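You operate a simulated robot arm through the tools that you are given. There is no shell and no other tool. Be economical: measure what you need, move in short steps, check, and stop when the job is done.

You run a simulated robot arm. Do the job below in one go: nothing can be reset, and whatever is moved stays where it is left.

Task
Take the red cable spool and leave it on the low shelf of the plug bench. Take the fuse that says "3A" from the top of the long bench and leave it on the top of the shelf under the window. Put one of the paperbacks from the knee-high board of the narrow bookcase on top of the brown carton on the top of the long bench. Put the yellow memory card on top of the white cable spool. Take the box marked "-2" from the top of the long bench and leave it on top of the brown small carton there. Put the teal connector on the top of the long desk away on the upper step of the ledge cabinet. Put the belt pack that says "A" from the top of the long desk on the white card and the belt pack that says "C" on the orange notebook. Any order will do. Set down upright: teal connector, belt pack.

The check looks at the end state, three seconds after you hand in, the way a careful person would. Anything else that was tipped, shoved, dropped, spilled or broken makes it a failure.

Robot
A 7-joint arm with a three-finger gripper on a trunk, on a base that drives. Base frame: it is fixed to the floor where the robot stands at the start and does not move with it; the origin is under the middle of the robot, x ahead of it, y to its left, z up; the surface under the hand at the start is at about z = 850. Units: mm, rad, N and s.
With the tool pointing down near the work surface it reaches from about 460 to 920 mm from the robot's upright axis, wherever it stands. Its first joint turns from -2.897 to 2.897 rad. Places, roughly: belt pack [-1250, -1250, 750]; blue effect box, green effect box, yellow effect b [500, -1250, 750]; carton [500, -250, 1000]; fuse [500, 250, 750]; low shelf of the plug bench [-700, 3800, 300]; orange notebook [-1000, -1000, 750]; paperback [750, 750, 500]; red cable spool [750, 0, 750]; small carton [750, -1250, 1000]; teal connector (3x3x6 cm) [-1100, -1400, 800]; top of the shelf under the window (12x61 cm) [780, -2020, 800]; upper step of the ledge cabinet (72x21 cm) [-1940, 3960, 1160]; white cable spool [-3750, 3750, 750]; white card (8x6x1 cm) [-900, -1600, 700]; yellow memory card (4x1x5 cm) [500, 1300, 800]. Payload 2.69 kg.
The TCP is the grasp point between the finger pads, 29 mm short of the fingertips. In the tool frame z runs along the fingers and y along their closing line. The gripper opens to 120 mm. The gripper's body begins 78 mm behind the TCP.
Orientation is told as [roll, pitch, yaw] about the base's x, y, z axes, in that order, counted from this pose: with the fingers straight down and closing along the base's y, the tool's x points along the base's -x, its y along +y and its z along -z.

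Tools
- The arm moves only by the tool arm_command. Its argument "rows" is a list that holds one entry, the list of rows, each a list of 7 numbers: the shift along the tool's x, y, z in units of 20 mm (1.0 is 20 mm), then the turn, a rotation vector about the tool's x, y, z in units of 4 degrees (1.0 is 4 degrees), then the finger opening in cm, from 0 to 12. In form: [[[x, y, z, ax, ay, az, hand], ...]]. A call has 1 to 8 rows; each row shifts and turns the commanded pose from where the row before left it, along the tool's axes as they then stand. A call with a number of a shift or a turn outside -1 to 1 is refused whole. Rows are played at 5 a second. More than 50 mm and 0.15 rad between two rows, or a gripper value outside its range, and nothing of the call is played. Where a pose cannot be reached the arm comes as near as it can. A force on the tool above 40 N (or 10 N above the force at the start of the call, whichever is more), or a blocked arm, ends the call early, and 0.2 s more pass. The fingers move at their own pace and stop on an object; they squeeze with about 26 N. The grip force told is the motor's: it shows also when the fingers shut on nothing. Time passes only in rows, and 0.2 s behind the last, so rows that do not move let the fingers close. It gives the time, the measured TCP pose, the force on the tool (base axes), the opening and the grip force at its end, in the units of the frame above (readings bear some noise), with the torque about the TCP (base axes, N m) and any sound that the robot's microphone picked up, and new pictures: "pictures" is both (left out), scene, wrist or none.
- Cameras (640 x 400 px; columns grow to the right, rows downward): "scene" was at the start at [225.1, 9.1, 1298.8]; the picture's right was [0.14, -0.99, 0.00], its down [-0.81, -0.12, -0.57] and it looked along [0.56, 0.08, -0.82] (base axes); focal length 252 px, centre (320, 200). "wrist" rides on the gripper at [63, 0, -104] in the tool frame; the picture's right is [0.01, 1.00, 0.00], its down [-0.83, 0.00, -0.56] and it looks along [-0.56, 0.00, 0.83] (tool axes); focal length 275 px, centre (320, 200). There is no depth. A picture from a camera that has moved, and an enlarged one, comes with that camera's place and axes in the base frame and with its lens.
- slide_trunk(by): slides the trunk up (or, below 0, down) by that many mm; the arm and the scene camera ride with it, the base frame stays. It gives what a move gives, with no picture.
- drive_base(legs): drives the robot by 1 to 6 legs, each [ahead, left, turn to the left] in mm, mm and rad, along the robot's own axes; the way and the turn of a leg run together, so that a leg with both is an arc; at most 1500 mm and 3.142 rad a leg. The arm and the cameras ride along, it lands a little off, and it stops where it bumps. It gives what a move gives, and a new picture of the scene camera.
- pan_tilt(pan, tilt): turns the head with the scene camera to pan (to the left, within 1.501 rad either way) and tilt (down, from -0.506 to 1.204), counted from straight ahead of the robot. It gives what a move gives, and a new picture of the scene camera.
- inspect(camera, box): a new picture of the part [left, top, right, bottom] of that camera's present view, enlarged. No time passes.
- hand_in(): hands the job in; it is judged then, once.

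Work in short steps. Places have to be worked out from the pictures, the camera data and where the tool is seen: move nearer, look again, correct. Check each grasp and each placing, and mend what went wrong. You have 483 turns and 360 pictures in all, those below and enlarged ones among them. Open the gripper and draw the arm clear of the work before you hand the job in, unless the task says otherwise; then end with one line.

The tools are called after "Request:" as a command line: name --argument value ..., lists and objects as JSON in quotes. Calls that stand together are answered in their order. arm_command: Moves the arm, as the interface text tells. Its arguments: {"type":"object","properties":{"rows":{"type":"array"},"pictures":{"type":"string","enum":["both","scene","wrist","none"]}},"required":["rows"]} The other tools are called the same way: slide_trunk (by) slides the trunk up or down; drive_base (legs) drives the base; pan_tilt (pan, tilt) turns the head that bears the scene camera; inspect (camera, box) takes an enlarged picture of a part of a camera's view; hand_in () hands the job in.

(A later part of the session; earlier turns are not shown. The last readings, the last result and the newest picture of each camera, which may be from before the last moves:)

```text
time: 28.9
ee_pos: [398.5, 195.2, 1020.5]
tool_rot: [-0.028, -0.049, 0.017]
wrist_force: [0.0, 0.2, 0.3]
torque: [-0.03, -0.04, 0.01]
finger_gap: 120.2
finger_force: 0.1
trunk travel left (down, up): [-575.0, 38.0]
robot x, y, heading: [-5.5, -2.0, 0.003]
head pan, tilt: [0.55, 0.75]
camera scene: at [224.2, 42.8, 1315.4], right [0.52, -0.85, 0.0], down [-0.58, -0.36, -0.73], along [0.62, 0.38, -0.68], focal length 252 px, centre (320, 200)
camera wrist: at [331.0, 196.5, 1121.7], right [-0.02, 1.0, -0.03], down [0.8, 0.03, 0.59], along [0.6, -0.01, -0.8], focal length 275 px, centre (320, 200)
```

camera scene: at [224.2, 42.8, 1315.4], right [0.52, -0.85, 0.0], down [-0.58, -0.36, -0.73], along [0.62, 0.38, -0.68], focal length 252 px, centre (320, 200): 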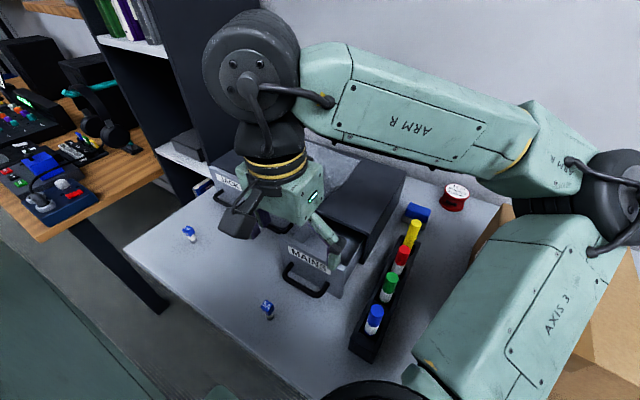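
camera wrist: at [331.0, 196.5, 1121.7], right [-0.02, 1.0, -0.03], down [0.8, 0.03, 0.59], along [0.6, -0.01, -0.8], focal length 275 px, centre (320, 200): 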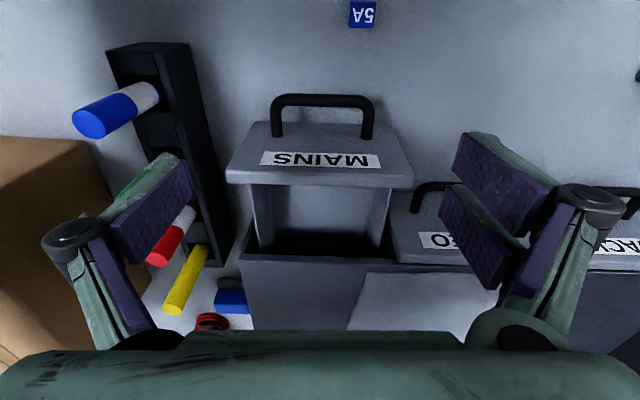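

The drawer is open and inside is visible but dark. I level the tool and move 110 mm forward to look straight down into it.

Request:
arm_command --rows '[[[-0.9, 0, -0.3, -0.4, 0.7, 0.25, 12], [-0.9, 0, -0.3, 0, 0, 0, 12], [-0.9, 0, 0, 0, 0, 0, 12], [-0.9, 0, 0, 0, 0, 0, 12], [-0.9, 0, 0, 0, 0, 0, 12], [-0.9, 0, 0, 0, 0, 0, 12]]]'

Request:
inspect --camera "wrist" --box '[220, 20, 420, 145]'

```text
time: 30.3
ee_pos: [504.9, 196.9, 1033.8]
tool_rot: [0.003, 0.001, -0.003]
wrist_force: [-0.1, -1.4, 0.1]
torque: [-0.01, -0.02, -0.02]
finger_gap: 119.9
finger_force: 0.1
trunk travel left (down, up): [-575.0, 38.0]
robot x, y, heading: [-2.8, 0.1, -0.002]
head pan, tilt: [0.55, 0.75]
camera scene: at [224.3, 42.7, 1315.4], right [0.52, -0.85, 0.0], down [-0.58, -0.36, -0.73], along [0.62, 0.38, -0.68], focal length 252 px, centre (320, 200)
camera wrist: at [442.4, 195.4, 1138.3], right [0.0, 1.0, 0.0], down [0.83, 0.0, 0.56], along [0.56, 0.0, -0.83], focal length 275 px, centre (320, 200)
```

scene: 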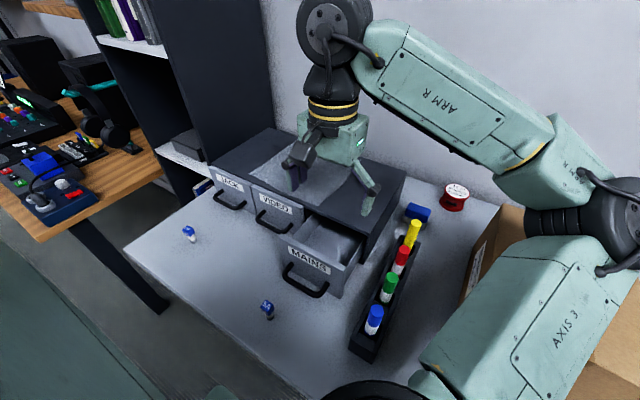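
wrist: 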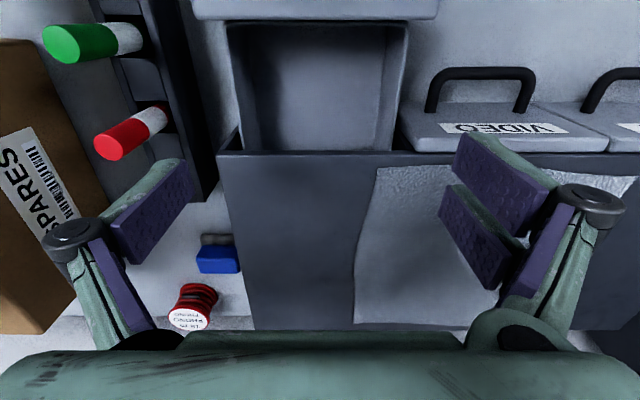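

```text
3.20 times, centred on (320, 82) of wrist
camera zoom: at [442.4, 195.4, 1138.3], right [0.0, 1.0, 0.0], down [0.83, 0.0, 0.56], along [0.56, 0.0, -0.83], focal length 881 px, centre (320, 576)
```

zoom: 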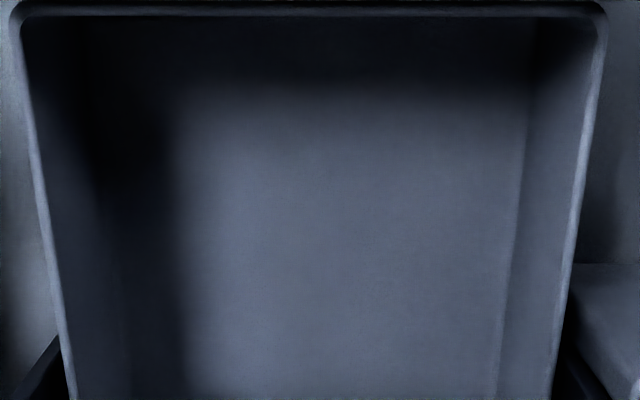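

The front part of the drawer is empty; check the deeper part from the head camera.

Request:
inspect --camera "scene" --box '[280, 200, 400, 300]'

```text
4.00 times, centred on (340, 250) of scene
camera zoom: at [224.3, 42.7, 1315.4], right [0.52, -0.85, 0.0], down [-0.58, -0.36, -0.73], along [0.62, 0.38, -0.68], focal length 1006 px, centre (240, 0)
```

zoom: 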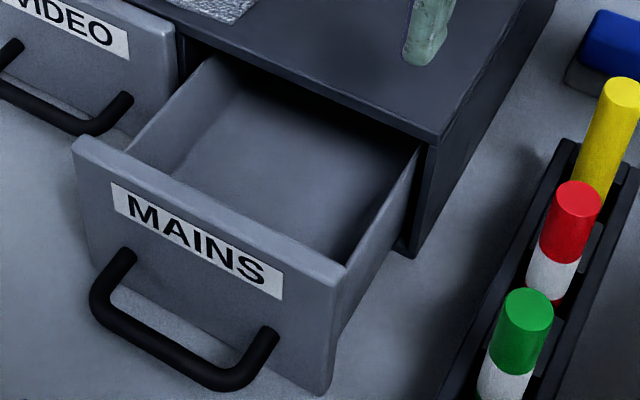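

Floor near the front is empty; I go back and low with a forward tilt to peek deep into the drawer under the unit's top.

Request:
arm_command --rows '[[[1, 0, 0, 0, 0, 0, 12], [1, 0, 0, 0, 0, 0, 12], [1, 0, 0, 0, 0, 0, 12], [1, 0, 0, 0, 0, 0, 12], [1, 0, 0, 0, 0, 0, 12], [0, 0, 1, 0, 0, 0, 12], [0, 0, 1, 0, 0, 0, 12], [0, 0, 1, 0, 0, 0, 12]]]' --pictures "none"

Request:
arm_command --rows '[[[0, 0, 0.5, 0, -1, 0, 12], [0, 0, 0, 0, -1, 0, 12], [0, 0, 0, 0, -1, 0, 12]]]' --pictures "wrist"

Request:
inspect --camera "wrist" --box '[200, 160, 440, 340]'

```text
time: 32.1
ee_pos: [406.5, 197.0, 974.1]
tool_rot: [0.005, 0.001, -0.002]
wrist_force: [-0.1, 0.1, -0.8]
torque: [0.02, 0.01, 0.01]
finger_gap: 120.0
finger_force: 0.0
trunk travel left (down, up): [-575.0, 38.0]
robot x, y, heading: [2.8, 2.0, -0.003]
head pan, tilt: [0.55, 0.75]
```

```text
time: 32.9
ee_pos: [405.1, 197.7, 964.5]
tool_rot: [0.004, -0.209, -0.003]
wrist_force: [0.7, -0.8, 0.2]
torque: [0.03, -0.01, 0.01]
finger_gap: 120.1
finger_force: 0.1
trunk travel left (down, up): [-575.0, 38.0]
robot x, y, heading: [-4.0, -4.9, 0.002]
head pan, tilt: [0.55, 0.75]
camera wrist: at [322.3, 196.2, 1053.4], right [0.0, 1.0, 0.0], down [0.7, 0.0, 0.72], along [0.72, 0.0, -0.7], focal length 275 px, centre (320, 200)
```

wrist: 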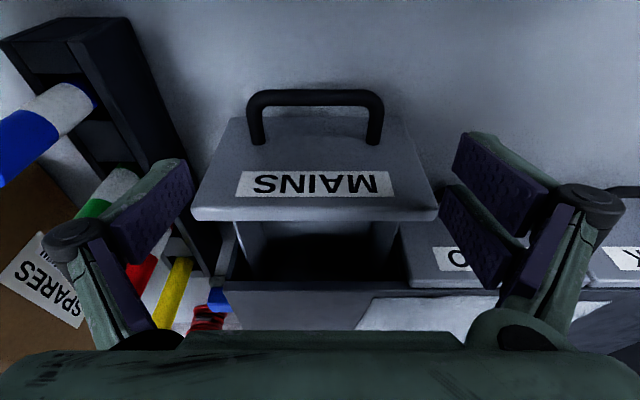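

```text
2.22 times, centred on (320, 250) of wrist
camera zoom: at [322.3, 196.2, 1053.4], right [0.0, 1.0, 0.0], down [0.7, 0.0, 0.72], along [0.72, 0.0, -0.7], focal length 612 px, centre (320, 89)
```

zoom: 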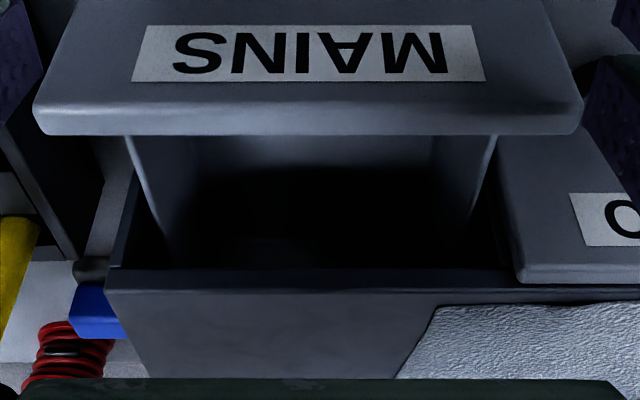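

Too dark. I'll hook behind the front panel with closed fingers and pull ~28 mm more (the 5A fuse edge at x≈350 limits it).

Request:
arm_command --rows '[[[0, 0, -1, 0, 1, 0, 0], [-0.4, 0, -1, 0, 1, 0, 0], [-0.8, 0, 0, 0, 1, 0, 0], [-1, 0, 0, 0, 0, 0, 0], [-0.9, 0, 0, 0, 0, 0, 0], [0, 0, 0.4, 0, 0, 0, 0], [0, 0, 0.5, 0, 0, 0, 0]]]'

```text
time: 34.5
ee_pos: [462.0, 195.5, 987.0]
tool_rot: [0.004, 0.0, -0.003]
wrist_force: [0.5, -0.2, -0.5]
torque: [0.04, -0.01, -0.01]
finger_gap: 0.1
finger_force: 5.1
trunk travel left (down, up): [-575.0, 38.0]
robot x, y, heading: [-1.7, 2.6, -0.001]
head pan, tilt: [0.55, 0.75]
camera scene: at [224.3, 42.7, 1315.4], right [0.52, -0.85, 0.0], down [-0.58, -0.36, -0.73], along [0.62, 0.38, -0.68], focal length 252 px, centre (320, 200)
camera wrist: at [397.6, 195.4, 1091.1], right [0.0, 1.0, 0.0], down [0.83, 0.0, 0.56], along [0.56, 0.0, -0.83], focal length 275 px, centre (320, 200)
```

scene: 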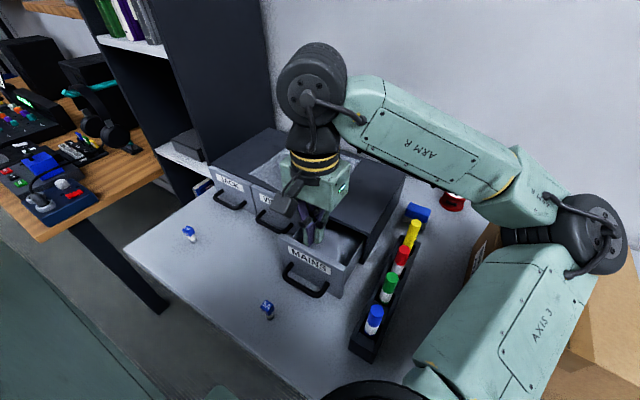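
wrist: 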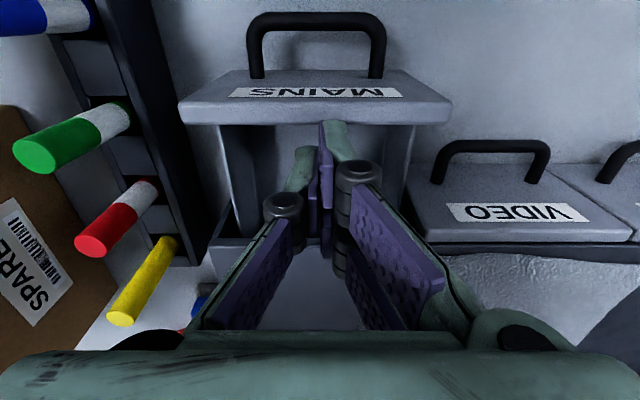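

Request:
arm_command --rows '[[[-0.7, 0, 0, 0, 0, 0, 0], [0, 0, 0.8, 0, 0, 0, 0], [0, 0, 0.8, 0, 0, 0, 0], [0, 0, 0.7, 0, 0, 0, 0], [0.3, 0, 0, 0, 0, 0, 0], [0.3, 0, 0, 0, 0, 0, 0]]]'

```text
time: 35.9
ee_pos: [456.8, 204.2, 949.1]
tool_rot: [-0.013, -0.03, 0.005]
wrist_force: [0.5, 1.5, 2.3]
torque: [0.07, 0.08, -0.07]
finger_gap: 0.0
finger_force: 25.4
trunk travel left (down, up): [-575.0, 38.0]
robot x, y, heading: [1.8, 0.8, 0.01]
head pan, tilt: [0.55, 0.75]
camera scene: at [214.5, 51.8, 1318.5], right [0.53, -0.85, 0.01], down [-0.57, -0.36, -0.73], along [0.63, 0.38, -0.68], focal length 252 px, centre (320, 200)
camera wrist: at [390.8, 204.1, 1051.0], right [-0.01, 1.0, -0.01], down [0.81, 0.01, 0.58], along [0.58, -0.01, -0.81], focal length 275 px, centre (320, 200)
```

scene: 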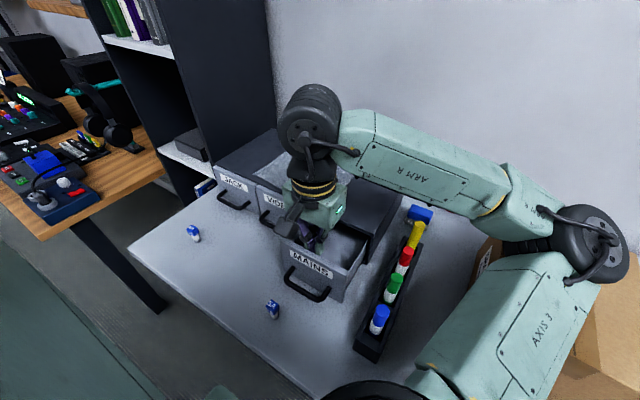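
wrist: 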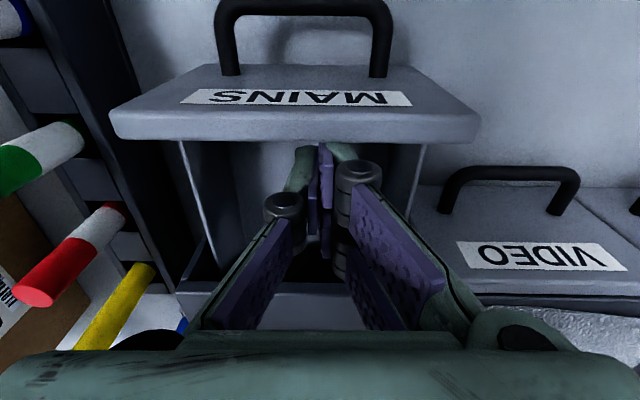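

The robot body is being pushed though the wrist force is small: the elbow is probably pressing on the carton. I lift immediately and check the carton.

Request:
arm_command --rows '[[[-0.3, 0, -1, 0, 0, 0, 0], [0, 0, -1, 0, 0, 0, 0], [0, 0, -1, 0, 0, 0, 0], [0, 0, -1, 0, 0, 0, 0], [0, 0, -1, 0, 0, 0, 0]]]' --pictures "none"

Request:
pan_tilt --pan -0.1 --tilt 0.9

```text
time: 37.1
ee_pos: [468.0, 195.4, 1042.0]
tool_rot: [0.004, 0.0, -0.003]
wrist_force: [-0.1, -0.2, 0.0]
torque: [0.01, 0.02, 0.02]
finger_gap: 0.0
finger_force: 26.3
trunk travel left (down, up): [-575.0, 38.0]
robot x, y, heading: [0.0, 1.0, 0.004]
head pan, tilt: [0.55, 0.75]
```

```text
time: 38.1
ee_pos: [468.6, 196.7, 1042.6]
tool_rot: [0.004, 0.0, -0.003]
wrist_force: [-0.1, 0.8, -0.2]
torque: [0.02, 0.0, 0.03]
finger_gap: 0.0
finger_force: 26.2
trunk travel left (down, up): [-575.0, 38.0]
robot x, y, heading: [0.6, 1.8, 0.002]
head pan, tilt: [-0.099, 0.901]
camera scene: at [228.8, -8.0, 1303.5], right [-0.1, -1.0, 0.0], down [-0.78, 0.08, -0.62], along [0.62, -0.06, -0.78], focal length 252 px, centre (320, 200)
```

scene: 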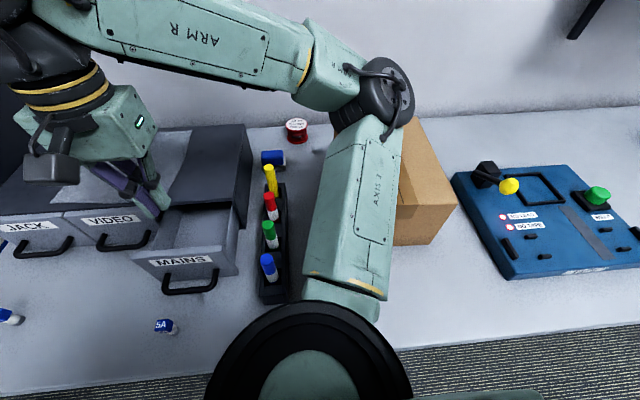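

The carton has been shoved a bit to the right by the elbow; I'll restore it later by comparing with the early pictures. First I raise the hand and drive the robot back and left so the elbow stays clear.

Request:
arm_command --rows '[[[0, 0, -1, 0, 0, 0, 3], [0, 0, -1, 0, 0, 0, 6], [0, 0, -1, 0, 0, 0, 6], [0, 0, -0.5, 0, 0, 0, 6]]]' --pictures "none"

Request:
drive_base --legs '[[-200, 0, 0], [0, 200, 0]]'

```text
time: 39.1
ee_pos: [468.4, 195.1, 1111.4]
tool_rot: [0.002, -0.002, -0.003]
wrist_force: [0.8, -0.8, 0.1]
torque: [0.02, 0.0, 0.01]
finger_gap: 60.0
finger_force: 0.1
trunk travel left (down, up): [-575.0, 38.0]
robot x, y, heading: [-0.0, 2.4, -0.0]
head pan, tilt: [-0.099, 0.901]
```

```text
time: 42.5
ee_pos: [264.6, 396.6, 1110.7]
tool_rot: [0.002, -0.001, -0.004]
wrist_force: [0.4, -0.3, -0.3]
torque: [-0.03, -0.03, -0.02]
finger_gap: 59.7
finger_force: 0.1
trunk travel left (down, up): [-575.0, 38.0]
robot x, y, heading: [-204.7, 201.5, 0.002]
head pan, tilt: [-0.099, 0.901]
camera scene: at [24.8, 193.2, 1303.5], right [-0.1, -1.0, 0.0], down [-0.78, 0.08, -0.62], along [0.62, -0.06, -0.78], focal length 252 px, centre (320, 200)
```

scene: 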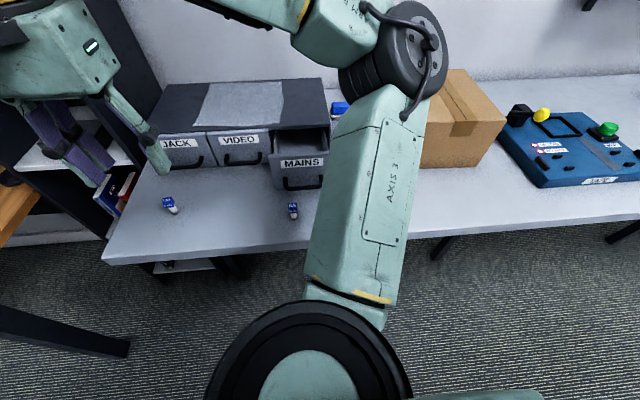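

Now I move the hand back over the drawer (with more reach, arm straighter).

Request:
arm_command --rows '[[[-1, -1, 0, 0, 0, 0, 0], [-1, -1, 0, 0, 0, 0, 0], [-1, -1, 0, 0, 0, 0, 0], [-1, -1, 0, 0, 0, 0, 0], [-1, -1, 0, 0, 0, 0, 0], [-1, -1, 0, 0, 0, 0, 0], [-1, -1, 0, 0, 0, 0, 0], [-1, -1, 0, 0, 0, 0, 0]]]' --pictures "none"

Request:
arm_command --rows '[[[-1, -1, 0, 0, 0, 0, 0], [-1, -1, 0, 0, 0, 0, 0], [-0.5, -0.1, 0.5, 0, 0, 0, 0], [0, 0, 1, 0, 0, 0, 0], [0, 0, 1, 0, 0, 0, 0], [0, 0, 1, 0, 0, 0, 0], [0, 0, 1, 0, 0, 0, 0], [0, 0, 1, 0, 0, 0, 0]]]'

```text
time: 44.3
ee_pos: [423.1, 235.5, 1112.0]
tool_rot: [0.003, -0.002, -0.002]
wrist_force: [-0.1, 0.6, 0.0]
torque: [-0.02, 0.02, 0.02]
finger_gap: 0.0
finger_force: 26.1
trunk travel left (down, up): [-575.0, 38.0]
robot x, y, heading: [-210.7, 202.0, 0.001]
head pan, tilt: [-0.099, 0.901]
```

```text
time: 46.1
ee_pos: [471.6, 194.9, 999.6]
tool_rot: [0.004, 0.0, -0.001]
wrist_force: [-0.5, -0.9, 0.3]
torque: [-0.02, 0.03, -0.01]
finger_gap: 0.0
finger_force: 26.2
trunk travel left (down, up): [-575.0, 38.0]
robot x, y, heading: [-203.3, 201.7, 0.005]
head pan, tilt: [-0.099, 0.901]
camera scene: at [25.0, 192.9, 1303.5], right [-0.1, -1.0, 0.0], down [-0.78, 0.08, -0.62], along [0.62, -0.06, -0.78], focal length 252 px, centre (320, 200)
camera wrist: at [410.1, 193.2, 1105.0], right [0.0, 1.0, 0.0], down [0.83, 0.0, 0.56], along [0.56, 0.0, -0.83], focal length 275 px, centre (320, 200)
```

scene: 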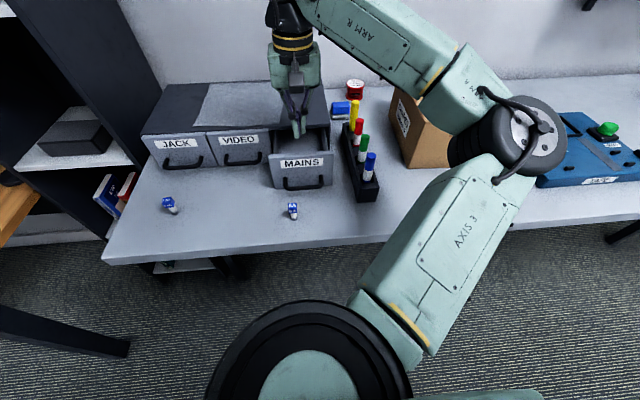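
wrist: 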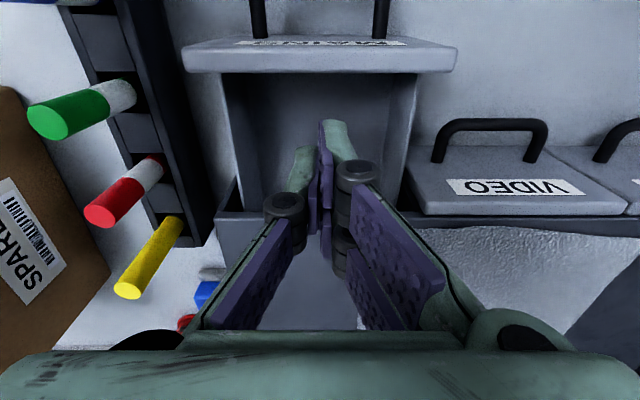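

Elbow still sits near the carton's front. I raise the trunk fully and back off another 130 mm so the arm stretches out more.

Request:
slide_trunk --by 38

Request:
drive_base --legs '[[-130, 0, 0]]'

Request:
arm_command --rows '[[[-1, 0, 0, 0, 0, 0, 0], [-1, 0, 0, 0, 0, 0, 0], [-1, 0, 0, 0, 0, 0, 0], [-1, 0, 0, 0, 0, 0, 0], [-1, 0, 0, 0, 0, 0, 0], [-1, 0, 0, 0, 0, 0, 0], [-0.5, 0, 0, 0, 0, 0, 0]]]'

```text
time: 46.9
ee_pos: [472.6, 193.7, 1038.6]
tool_rot: [0.003, 0.0, -0.004]
wrist_force: [0.1, 0.2, 0.6]
torque: [0.01, 0.04, 0.02]
finger_gap: 0.0
finger_force: 26.4
trunk travel left (down, up): [-613.0, 0.0]
robot x, y, heading: [-203.9, 200.1, 0.008]
head pan, tilt: [-0.099, 0.901]
```

```text
time: 48.2
ee_pos: [339.7, 192.5, 1039.6]
tool_rot: [0.003, 0.0, -0.003]
wrist_force: [-0.7, -0.1, 0.6]
torque: [0.01, 0.01, 0.03]
finger_gap: 0.0
finger_force: 26.3
trunk travel left (down, up): [-613.0, 0.0]
robot x, y, heading: [-339.3, 200.7, 0.0]
head pan, tilt: [-0.099, 0.901]
camera scene: at [-107.9, 192.5, 1341.7], right [-0.1, -1.0, 0.0], down [-0.78, 0.08, -0.62], along [0.62, -0.06, -0.78], focal length 252 px, centre (320, 200)
```

scene: 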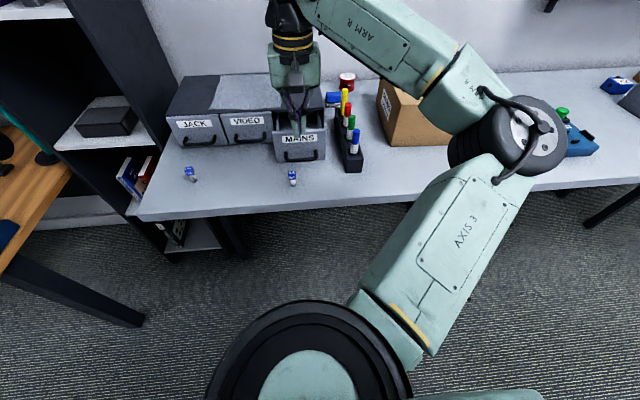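

```text
time: 49.8
ee_pos: [470.9, 193.1, 1038.6]
tool_rot: [0.004, 0.0, -0.004]
wrist_force: [0.3, -0.1, -0.1]
torque: [0.02, 0.04, 0.03]
finger_gap: 0.0
finger_force: 26.0
trunk travel left (down, up): [-613.0, 0.0]
robot x, y, heading: [-336.6, 203.6, 0.002]
head pan, tilt: [-0.099, 0.901]
camera scene: at [-107.0, 192.5, 1341.5], right [-0.1, -1.0, 0.0], down [-0.78, 0.08, -0.62], along [0.62, -0.06, -0.78], focal length 252 px, centre (320, 200)
camera wrist: at [408.3, 191.8, 1142.4], right [0.0, 1.0, 0.0], down [0.83, 0.0, 0.56], along [0.56, 0.0, -0.83], focal length 275 px, centre (320, 200)
```

scene: 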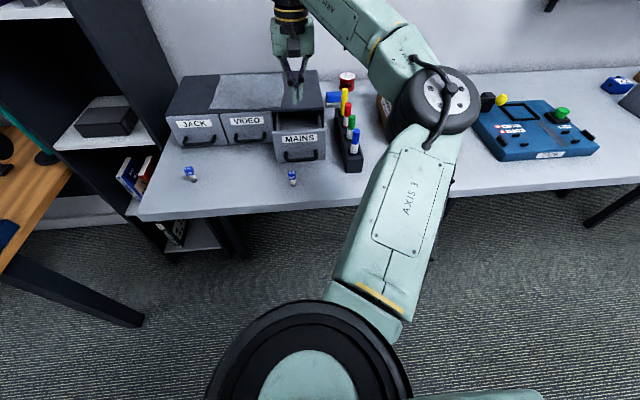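
wrist: 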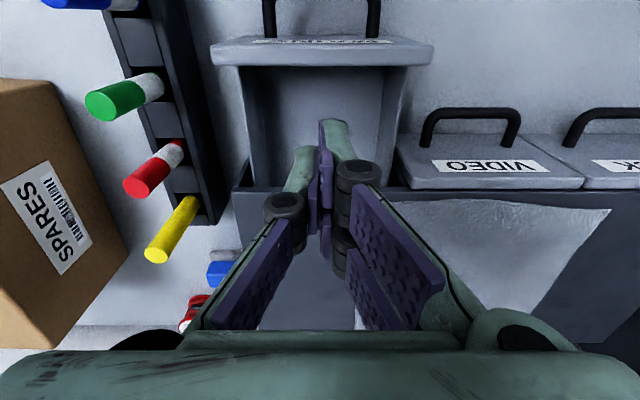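

Descend into the drawer behind the front panel.

Request:
arm_command --rows '[[[0, 0, 1, 0, 0, 0, 0], [0, 0, 1, 0, 0, 0, 0], [0, 0, 1, 0, 0, 0, 0], [0, 0, 1, 0, 0, 0, 0], [0, 0, 0.7, 0, 0, 0, 0]]]'

```text
time: 51.0
ee_pos: [470.2, 192.4, 944.2]
tool_rot: [0.005, -0.001, -0.005]
wrist_force: [0.4, -0.3, 0.0]
torque: [-0.01, 0.02, 0.01]
finger_gap: 0.1
finger_force: 25.3
trunk travel left (down, up): [-613.0, 0.0]
robot x, y, heading: [-332.5, 199.7, 0.001]
head pan, tilt: [-0.099, 0.901]
camera scene: at [-107.0, 192.4, 1341.5], right [-0.1, -1.0, 0.0], down [-0.78, 0.08, -0.62], along [0.62, -0.06, -0.78], focal length 252 px, centre (320, 200)
camera wrist: at [408.6, 191.5, 1048.7], right [0.0, 1.0, 0.0], down [0.83, 0.0, 0.56], along [0.56, 0.0, -0.83], focal length 275 px, centre (320, 200)
```

scene: 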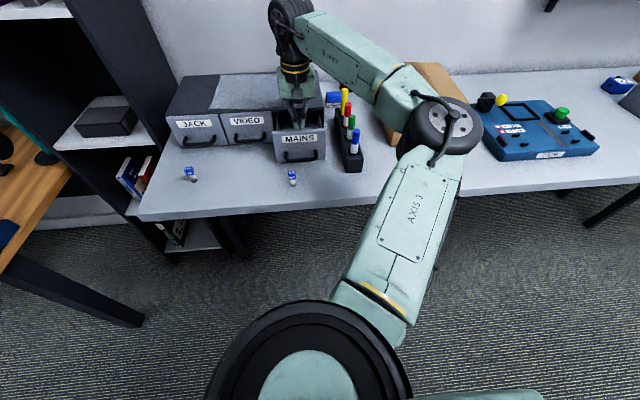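
wrist: 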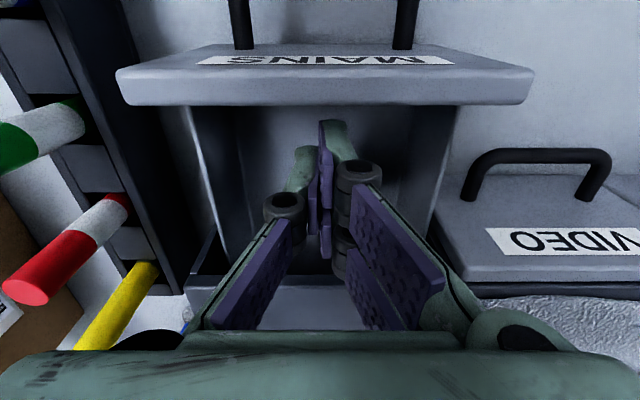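

No contact this time, body steady. Pull back toward x≈429 in small steps.

Request:
arm_command --rows '[[[0.4, 0, 0, 0, 0, 0, 0], [0.4, 0, 0, 0, 0, 0, 0], [0.4, 0, 0, 0, 0, 0, 0], [0.4, 0, 0, 0, 0, 0, 0], [0.3, 0, 0, 0, 0, 0, 0], [0, 0, 0, 0, 0, 0, 0]]]'

```text
time: 52.4
ee_pos: [432.2, 191.6, 945.3]
tool_rot: [0.004, 0.002, -0.004]
wrist_force: [0.7, 0.2, 0.4]
torque: [-0.03, -0.03, -0.02]
finger_gap: 0.1
finger_force: 26.1
trunk travel left (down, up): [-613.0, 0.0]
robot x, y, heading: [-336.5, 201.5, -0.001]
head pan, tilt: [-0.099, 0.901]
camera scene: at [-107.1, 192.5, 1341.5], right [-0.1, -1.0, 0.0], down [-0.78, 0.08, -0.62], along [0.62, -0.06, -0.78], focal length 252 px, centre (320, 200)
camera wrist: at [370.1, 191.9, 1049.6], right [0.0, 1.0, 0.0], down [0.83, 0.0, 0.56], along [0.56, 0.0, -0.83], focal length 275 px, centre (320, 200)
```

scene: 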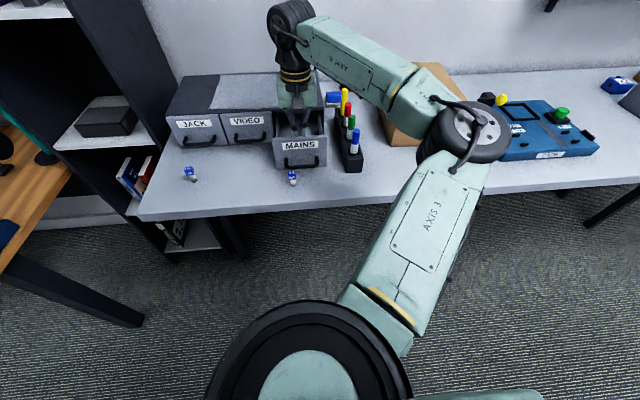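
wrist: 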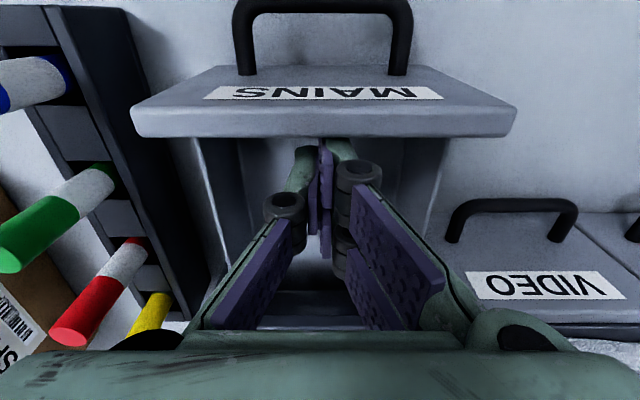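

Bar now ≈366, fuse edge ≈350: stop pulling. Lift and move forward to look down into the drawer.

Request:
arm_command --rows '[[[-0.3, 0, 0, 0, 0, 0, 0], [-0.5, 0, -1, 0, 0, 0, 6], [-0.5, 0, -1, 0, 0, 0, 12], [-0.7, 0, -1, 0, 0, 0, 12], [-1, 0, -1, 0, 0, 0, 12], [-1, 0, -1, 0, 0, 0, 12]]]' --pictures "wrist"

```text
time: 53.8
ee_pos: [512.7, 193.4, 1045.5]
tool_rot: [0.002, 0.0, -0.003]
wrist_force: [-1.1, 0.6, 0.8]
torque: [0.01, -0.01, -0.02]
finger_gap: 86.6
finger_force: 0.0
trunk travel left (down, up): [-613.0, 0.0]
robot x, y, heading: [-334.6, 203.3, 0.003]
head pan, tilt: [-0.099, 0.901]
camera wrist: at [451.1, 192.4, 1149.1], right [0.0, 1.0, 0.0], down [0.83, 0.0, 0.56], along [0.56, 0.0, -0.83], focal length 275 px, centre (320, 200)
```

wrist: 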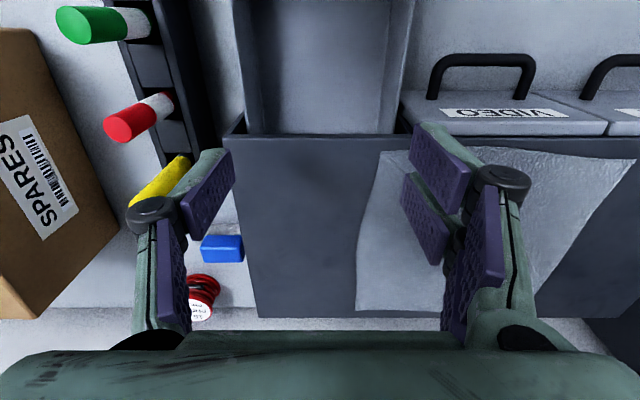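

The head camera now has a low line into the drawer; zoom there.

Request:
inspect --camera "scene" --box '[250, 90, 350, 170]'

```text
5.00 times, centred on (300, 130) of scene
camera zoom: at [-107.0, 192.8, 1341.5], right [-0.1, -1.0, 0.0], down [-0.78, 0.08, -0.62], along [0.62, -0.06, -0.78], focal length 1258 px, centre (420, 550)
```

zoom: 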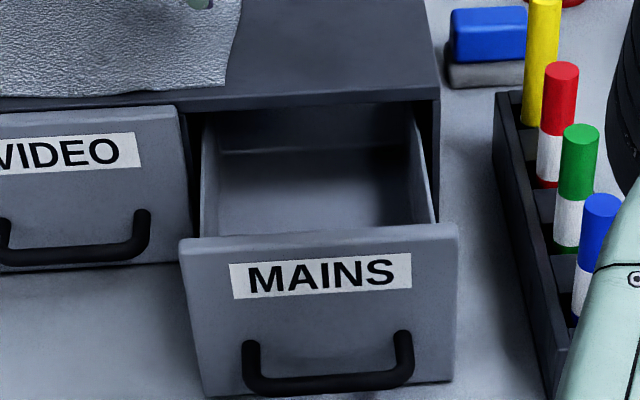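

The MAINS drawer is empty to its back wall. The fuse may be in VIDEO (its y fits the rough place). First I close MAINS by pushing its front above the handle with closed fingers.

Request:
arm_command --rows '[[[1, 0, 0, 0, 0, 0, 0], [1, 0, 0, 0, 0, 0, 0], [1, 0, 0, 0, 0, 0, 0], [1, 0, 0, 0, 0, 0, 0], [1, 0, 0, 0, 0, 0, 0], [1, 0, 0, 0, 0, 0, 0], [1, 0, 0, 0, 0, 0, 0]]]' --pictures "none"

Request:
arm_command --rows '[[[0, 0, 1, 0, 0, 0, 0], [0, 0, 1, 0, 0, 0, 0], [0, 0, 1, 0, 0, 0, 0], [0, 0, 1, 0, 0, 0, 0], [0, 0, 0.5, 0, 0, 0, 0]]]'

```text
time: 55.4
ee_pos: [371.9, 192.1, 1045.3]
tool_rot: [0.003, 0.001, -0.005]
wrist_force: [0.5, 0.4, 0.0]
torque: [0.02, -0.01, 0.02]
finger_gap: 0.2
finger_force: 26.8
trunk travel left (down, up): [-613.0, 0.0]
robot x, y, heading: [-334.7, 201.3, 0.002]
head pan, tilt: [-0.099, 0.901]
```

```text
time: 56.6
ee_pos: [373.0, 193.6, 954.7]
tool_rot: [0.003, 0.001, -0.004]
wrist_force: [0.5, 0.1, -0.6]
torque: [0.0, 0.01, 0.02]
finger_gap: 0.0
finger_force: 25.7
trunk travel left (down, up): [-613.0, 0.0]
robot x, y, heading: [-334.1, 202.0, 0.002]
head pan, tilt: [-0.099, 0.901]
camera scene: at [-107.0, 192.5, 1341.5], right [-0.1, -1.0, 0.0], down [-0.78, 0.08, -0.62], along [0.62, -0.06, -0.78], focal length 252 px, centre (320, 200)
camera wrist: at [310.3, 192.5, 1059.3], right [0.0, 1.0, 0.0], down [0.83, 0.0, 0.56], along [0.56, 0.0, -0.83], focal length 275 px, centre (320, 200)
```

scene: 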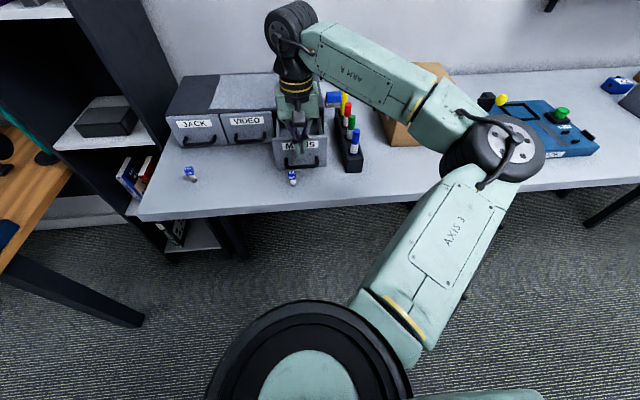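
wrist: 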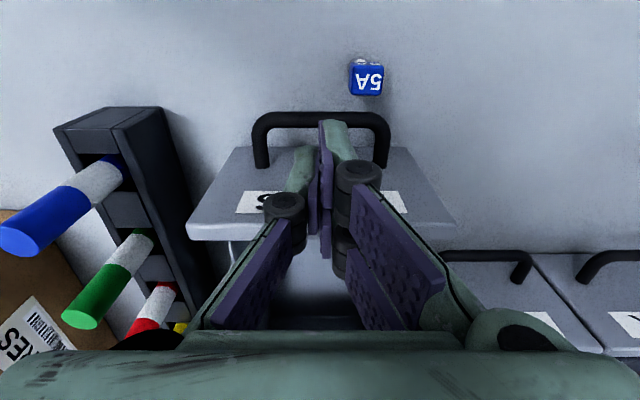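

Push forward to close the drawer.

Request:
arm_command --rows '[[[-1, 0, 0, 0, 0, 0, 0], [-1, 0, 0, 0, 0, 0, 0], [-1, 0, 0, 0, 0, 0, 0], [-1, 0, 0, 0, 0, 0, 0], [-1, 0, 0, 0, 0, 0, 0], [-0.5, 0, 0, 0, 0, 0, 0], [-0.5, 0, 0, 0, 0, 0, 0]]]' --pictures "wrist"

```text
time: 58.2
ee_pos: [492.0, 192.7, 954.8]
tool_rot: [0.0, 0.003, -0.003]
wrist_force: [-11.3, -0.1, -1.1]
torque: [-0.07, 0.21, 0.06]
finger_gap: 0.0
finger_force: 26.3
trunk travel left (down, up): [-613.0, 0.0]
robot x, y, heading: [-340.9, 198.5, 0.007]
head pan, tilt: [-0.099, 0.901]
camera wrist: at [429.5, 191.4, 1060.1], right [0.0, 1.0, 0.0], down [0.83, 0.0, 0.55], along [0.55, 0.0, -0.83], focal length 275 px, centre (320, 200)
```

wrist: 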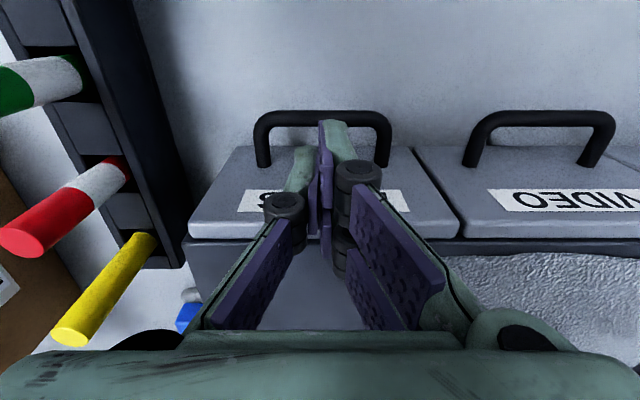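

MAINS is closed flush. Now to the VIDEO handle (centre y≈331): lift, shift left, open.

Request:
arm_command --rows '[[[0.4, 0, 0, 0, 0, 0, 0], [0, 0, -1, 0, 0, 0, 0], [0, 1, -0.5, 0, 0, 0, 12], [0, 1, 0, 0, 0, 0, 12], [0, 1, 0, 0, 0, 0, 12], [0, 1, 0, 0, 0, 0, 12], [0, 1, 0, 0, 0, 0, 12], [0, 1, 0, 0, 0, 0, 12]]]' --pictures "none"

Request:
arm_command --rows '[[[0, 1, 0, 0, 0, 0, 12], [0, 0, 0, 0, 0, 0, 12], [0, 0, 0, 0, 0, 0, 12]]]' --pictures "wrist"

```text
time: 60.0
ee_pos: [485.7, 313.2, 983.8]
tool_rot: [0.004, 0.0, -0.003]
wrist_force: [-0.3, -0.1, -0.2]
torque: [0.01, -0.01, 0.01]
finger_gap: 105.5
finger_force: 0.1
trunk travel left (down, up): [-613.0, 0.0]
robot x, y, heading: [-335.7, 197.1, -0.001]
head pan, tilt: [-0.099, 0.901]
```

```text
time: 60.8
ee_pos: [485.5, 333.0, 985.3]
tool_rot: [0.004, -0.001, -0.003]
wrist_force: [0.9, -0.1, 0.3]
torque: [0.03, 0.03, -0.02]
finger_gap: 120.1
finger_force: 0.1
trunk travel left (down, up): [-613.0, 0.0]
robot x, y, heading: [-333.1, 199.5, 0.003]
head pan, tilt: [-0.099, 0.901]
camera wrist: at [422.8, 333.1, 1089.1], right [0.0, 1.0, 0.0], down [0.83, 0.0, 0.56], along [0.56, 0.0, -0.83], focal length 275 px, centre (320, 200)
```

wrist: 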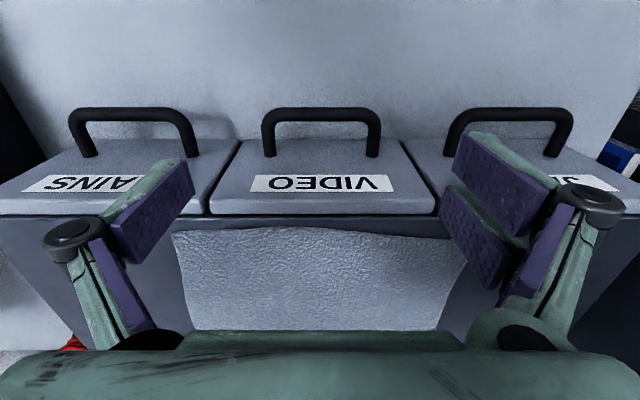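

Centred on VIDEO handle. Lower and clamp the legs.

Request:
arm_command --rows '[[[0, 0, 1, 0, 0, 0, 12], [0, 0, 1, 0, 0, 0, 12], [0, 0, 1, 0, 0, 0, 12], [0, 0, 1, 0, 0, 0, 12], [0, 0, 0.3, 0, 0, 0, 12], [0, 0, 0, 0, 0, 0, 7], [0, 0, 0, 0, 0, 0, 7], [0, 0, 0, 0, 0, 0, 7]]]' --pictures "wrist"

```text
time: 62.6
ee_pos: [485.0, 334.2, 900.1]
tool_rot: [0.005, 0.003, -0.001]
wrist_force: [0.0, 4.4, 1.8]
torque: [0.43, -0.21, 0.24]
finger_gap: 88.7
finger_force: 24.5
trunk travel left (down, up): [-613.0, 0.0]
robot x, y, heading: [-333.5, 198.8, -0.004]
head pan, tilt: [-0.099, 0.901]
camera wrist: at [422.8, 333.9, 1004.6], right [0.0, 1.0, 0.0], down [0.83, 0.0, 0.56], along [0.56, 0.01, -0.83], focal length 275 px, centre (320, 200)
```

wrist: 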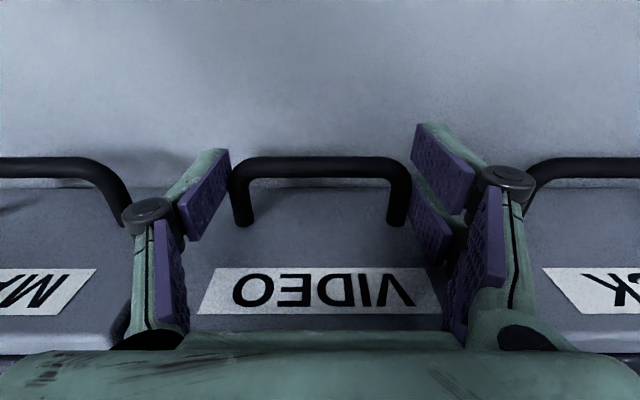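

Clean clamp. Pull back about 120 mm.

Request:
arm_command --rows '[[[0.6, 0, 0, 0, 0, 0, 7], [0.8, 0, 0, 0, 0, 0, 7], [0.8, 0, 0, 0, 0, 0, 7], [0.8, 0, 0, 0, 0, 0, 7], [0.8, 0, 0, 0, 0, 0, 7], [0.8, 0, 0, 0, 0, 0, 7], [0.8, 0, 0, 0, 0, 0, 7], [0.6, 0, 0, 0, 0, 0, 7]]]'

Request:
inspect --camera "scene" --box '[200, 90, 300, 170]'

```text
time: 64.4
ee_pos: [365.2, 334.4, 901.3]
tool_rot: [0.004, -0.003, -0.001]
wrist_force: [0.0, 18.9, 8.4]
torque: [0.32, -0.51, 1.46]
finger_gap: 88.3
finger_force: 44.7
trunk travel left (down, up): [-613.0, 0.0]
robot x, y, heading: [-334.4, 202.5, 0.001]
head pan, tilt: [-0.099, 0.901]
camera scene: at [-107.8, 193.8, 1341.7], right [-0.1, -1.0, 0.0], down [-0.78, 0.08, -0.62], along [0.62, -0.06, -0.78], focal length 252 px, centre (320, 200)
camera wrist: at [302.0, 333.9, 1004.6], right [0.0, 1.0, 0.0], down [0.83, 0.0, 0.56], along [0.56, 0.01, -0.83], focal length 275 px, centre (320, 200)
```

scene: 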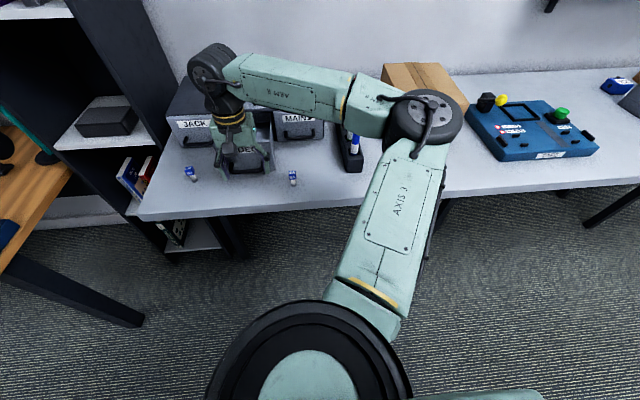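
wrist: 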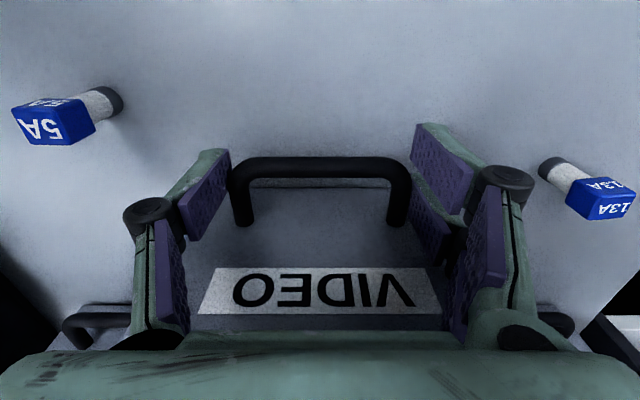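

```text
5.00 times, centred on (250, 130) of scene
camera zoom: at [-107.8, 193.8, 1341.7], right [-0.1, -1.0, 0.0], down [-0.78, 0.08, -0.62], along [0.62, -0.06, -0.78], focal length 1258 px, centre (670, 550)
```

zoom: 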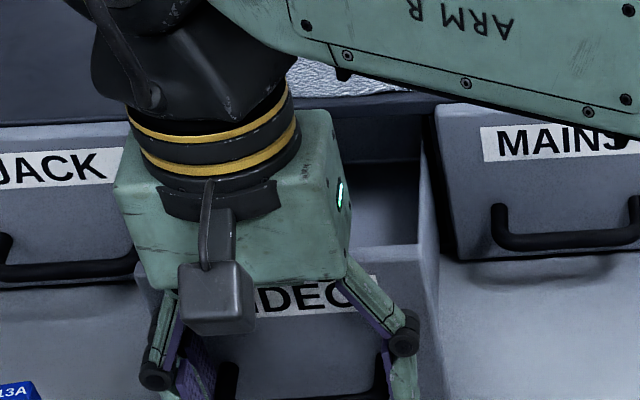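

Opened 120 mm. Release, lift and look inside.

Request:
arm_command --rows '[[[0, 0, 0, 0, 0, 0, 11], [0, 0, 0, 0, 0, 0, 11], [0, 0, -1, 0, 0, 0, 11], [0, 0, -1, 0, 0, 0, 12], [0, 0, -1, 0, 0, 0, 12], [0, 0, -1, 0, 0, 0, 12], [0, 0, -1, 0, 0, 0, 12], [0, 0, -1, 0, 0, 0, 12]]]' --pictures "none"

Request:
arm_command --rows '[[[-1, 0, 0, 0, 0, 0, 12], [-1, 0, 0, 0, 0, 0, 12], [-1, 0, 0, 0, 0, 0, 12], [-1, 0, 0, 0, 0, 0, 12]]]'

```text
time: 66.2
ee_pos: [364.4, 332.1, 1019.8]
tool_rot: [0.0, 0.0, -0.003]
wrist_force: [1.0, 0.2, -0.1]
torque: [0.02, 0.02, 0.0]
finger_gap: 120.2
finger_force: 0.1
trunk travel left (down, up): [-613.0, 0.0]
robot x, y, heading: [-335.5, 203.7, 0.003]
head pan, tilt: [-0.099, 0.901]
```

```text
time: 67.2
ee_pos: [445.5, 333.7, 1019.2]
tool_rot: [0.003, 0.0, -0.003]
wrist_force: [0.0, 0.6, 0.0]
torque: [-0.01, 0.01, -0.01]
finger_gap: 120.0
finger_force: 0.1
trunk travel left (down, up): [-613.0, 0.0]
robot x, y, heading: [-334.7, 203.7, 0.004]
head pan, tilt: [-0.099, 0.901]
camera scene: at [-106.9, 192.6, 1341.5], right [-0.1, -1.0, 0.0], down [-0.78, 0.08, -0.62], along [0.62, -0.06, -0.78], focal length 252 px, centre (320, 200)
camera wrist: at [382.6, 333.0, 1123.7], right [0.0, 1.0, 0.0], down [0.83, 0.0, 0.56], along [0.56, 0.0, -0.83], focal length 275 px, centre (320, 200)
```

scene: 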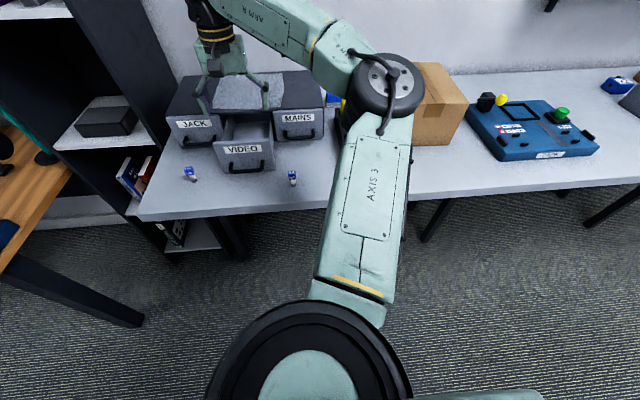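
wrist: 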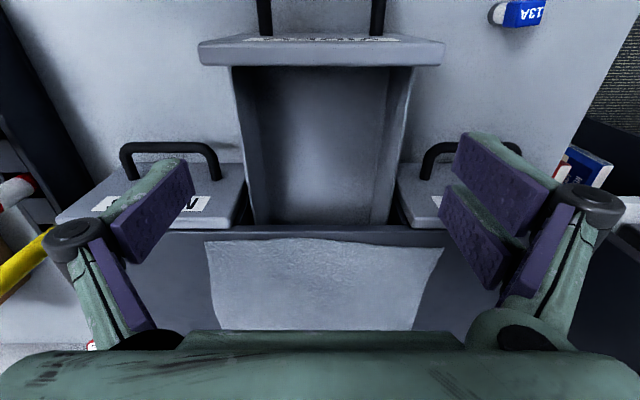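

Request:
inspect --camera "scene" --box '[200, 90, 300, 170]'

Request:
inspect --camera "wrist" --box '[220, 50, 420, 240]'

```text
5.00 times, centred on (250, 130) of scene
camera zoom: at [-106.9, 192.6, 1341.5], right [-0.1, -1.0, 0.0], down [-0.78, 0.08, -0.62], along [0.62, -0.06, -0.78], focal length 1258 px, centre (670, 550)
```

zoom: 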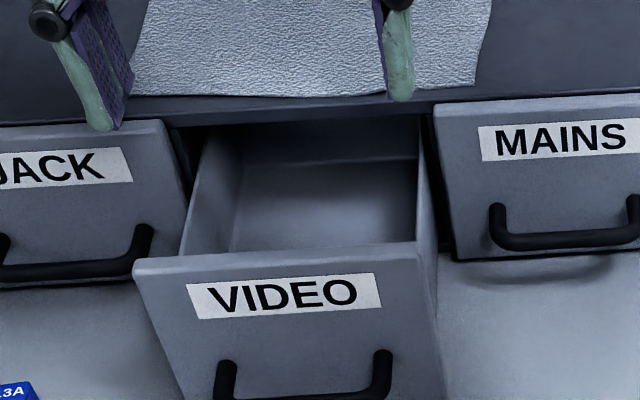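

```text
2.11 times, centred on (320, 145) of wrist
camera zoom: at [382.6, 333.0, 1123.7], right [0.0, 1.0, 0.0], down [0.83, 0.0, 0.56], along [0.56, 0.0, -0.83], focal length 580 px, centre (320, 316)
```

zoom: 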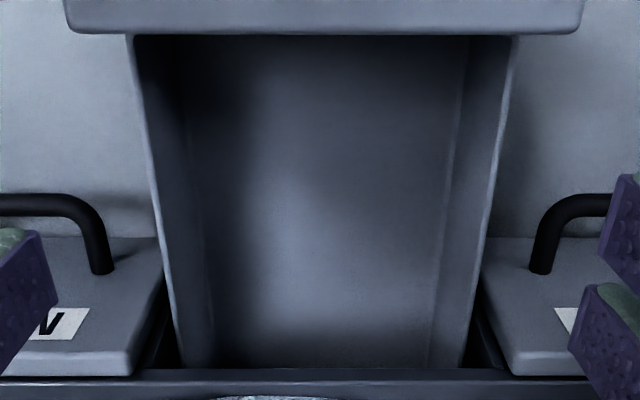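

VIDEO is empty too. The strip of bench right behind the carton was hidden in my earlier picture – likely there. I close VIDEO first, the same way.

Request:
arm_command --rows '[[[1, 0, 0, 0, 0, 0, 0], [1, 0, 0, 0, 0, 0, 0], [1, 0, 0, 0, 0, 0, 0], [1, 0, 0, 0, 0, 0, 0], [0.5, 0, 0, 0, 0, 0, 0], [0, 0, 1, 0, 0, 0, 0], [0, 0, 1, 0, 0, 0, 0], [0, 0, 1, 0, 0, 0, 0]]]' --pictures "wrist"

```text
time: 69.0
ee_pos: [355.7, 332.8, 959.5]
tool_rot: [0.004, 0.0, -0.004]
wrist_force: [0.2, 0.6, 0.6]
torque: [0.0, -0.02, 0.01]
finger_gap: 0.0
finger_force: 16.3
trunk travel left (down, up): [-613.0, 0.0]
robot x, y, heading: [-335.7, 201.6, 0.003]
head pan, tilt: [-0.099, 0.901]
camera wrist: at [293.0, 332.4, 1063.6], right [0.0, 1.0, 0.0], down [0.83, 0.0, 0.56], along [0.56, 0.0, -0.83], focal length 275 px, centre (320, 200)
```

wrist: 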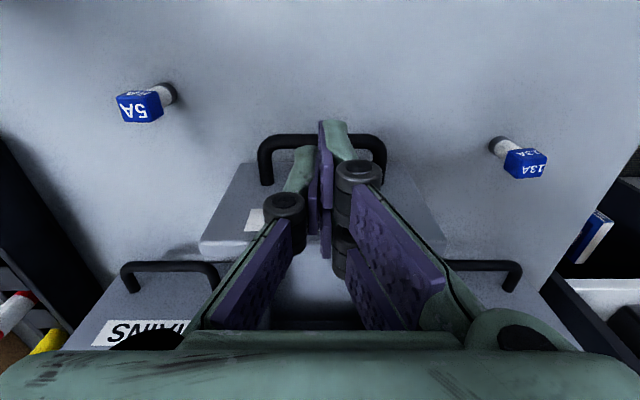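

Request:
arm_command --rows '[[[-1, 0, 0.2, 0, 0, 0, 0], [-1, 0, 0, 0, 0, 0, 0], [-1, 0, 0, 0, 0, 0, 0], [-1, 0, 0, 0, 0, 0, 0], [-1, 0, 0, 0, 0, 0, 0], [-1, 0, 0, 0, 0, 0, 0], [-0.5, 0, 0, 0, 0, 0, 0], [-0.4, 0, 0, 0, 0, 0, 0]]]' --pictures "wrist"

```text
time: 70.8
ee_pos: [491.2, 331.4, 955.7]
tool_rot: [0.002, 0.003, -0.002]
wrist_force: [-13.0, -2.6, -1.1]
torque: [-0.12, 0.18, -0.06]
finger_gap: 0.0
finger_force: 25.8
trunk travel left (down, up): [-613.0, 0.0]
robot x, y, heading: [-335.2, 201.4, 0.0]
head pan, tilt: [-0.099, 0.901]
camera wrist: at [429.4, 331.6, 1060.3], right [0.0, 1.0, 0.0], down [0.83, 0.0, 0.55], along [0.55, 0.0, -0.83], focal length 275 px, centre (320, 200)
```

wrist: 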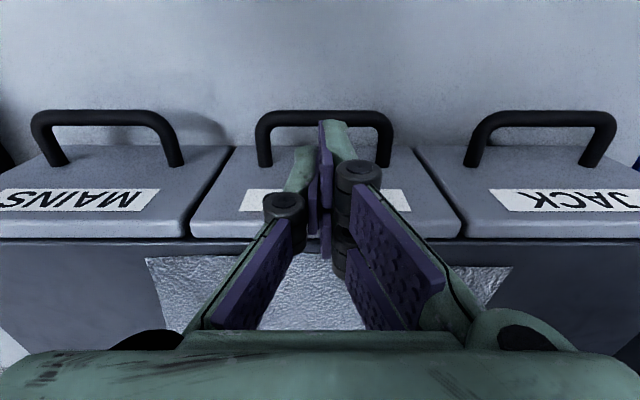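

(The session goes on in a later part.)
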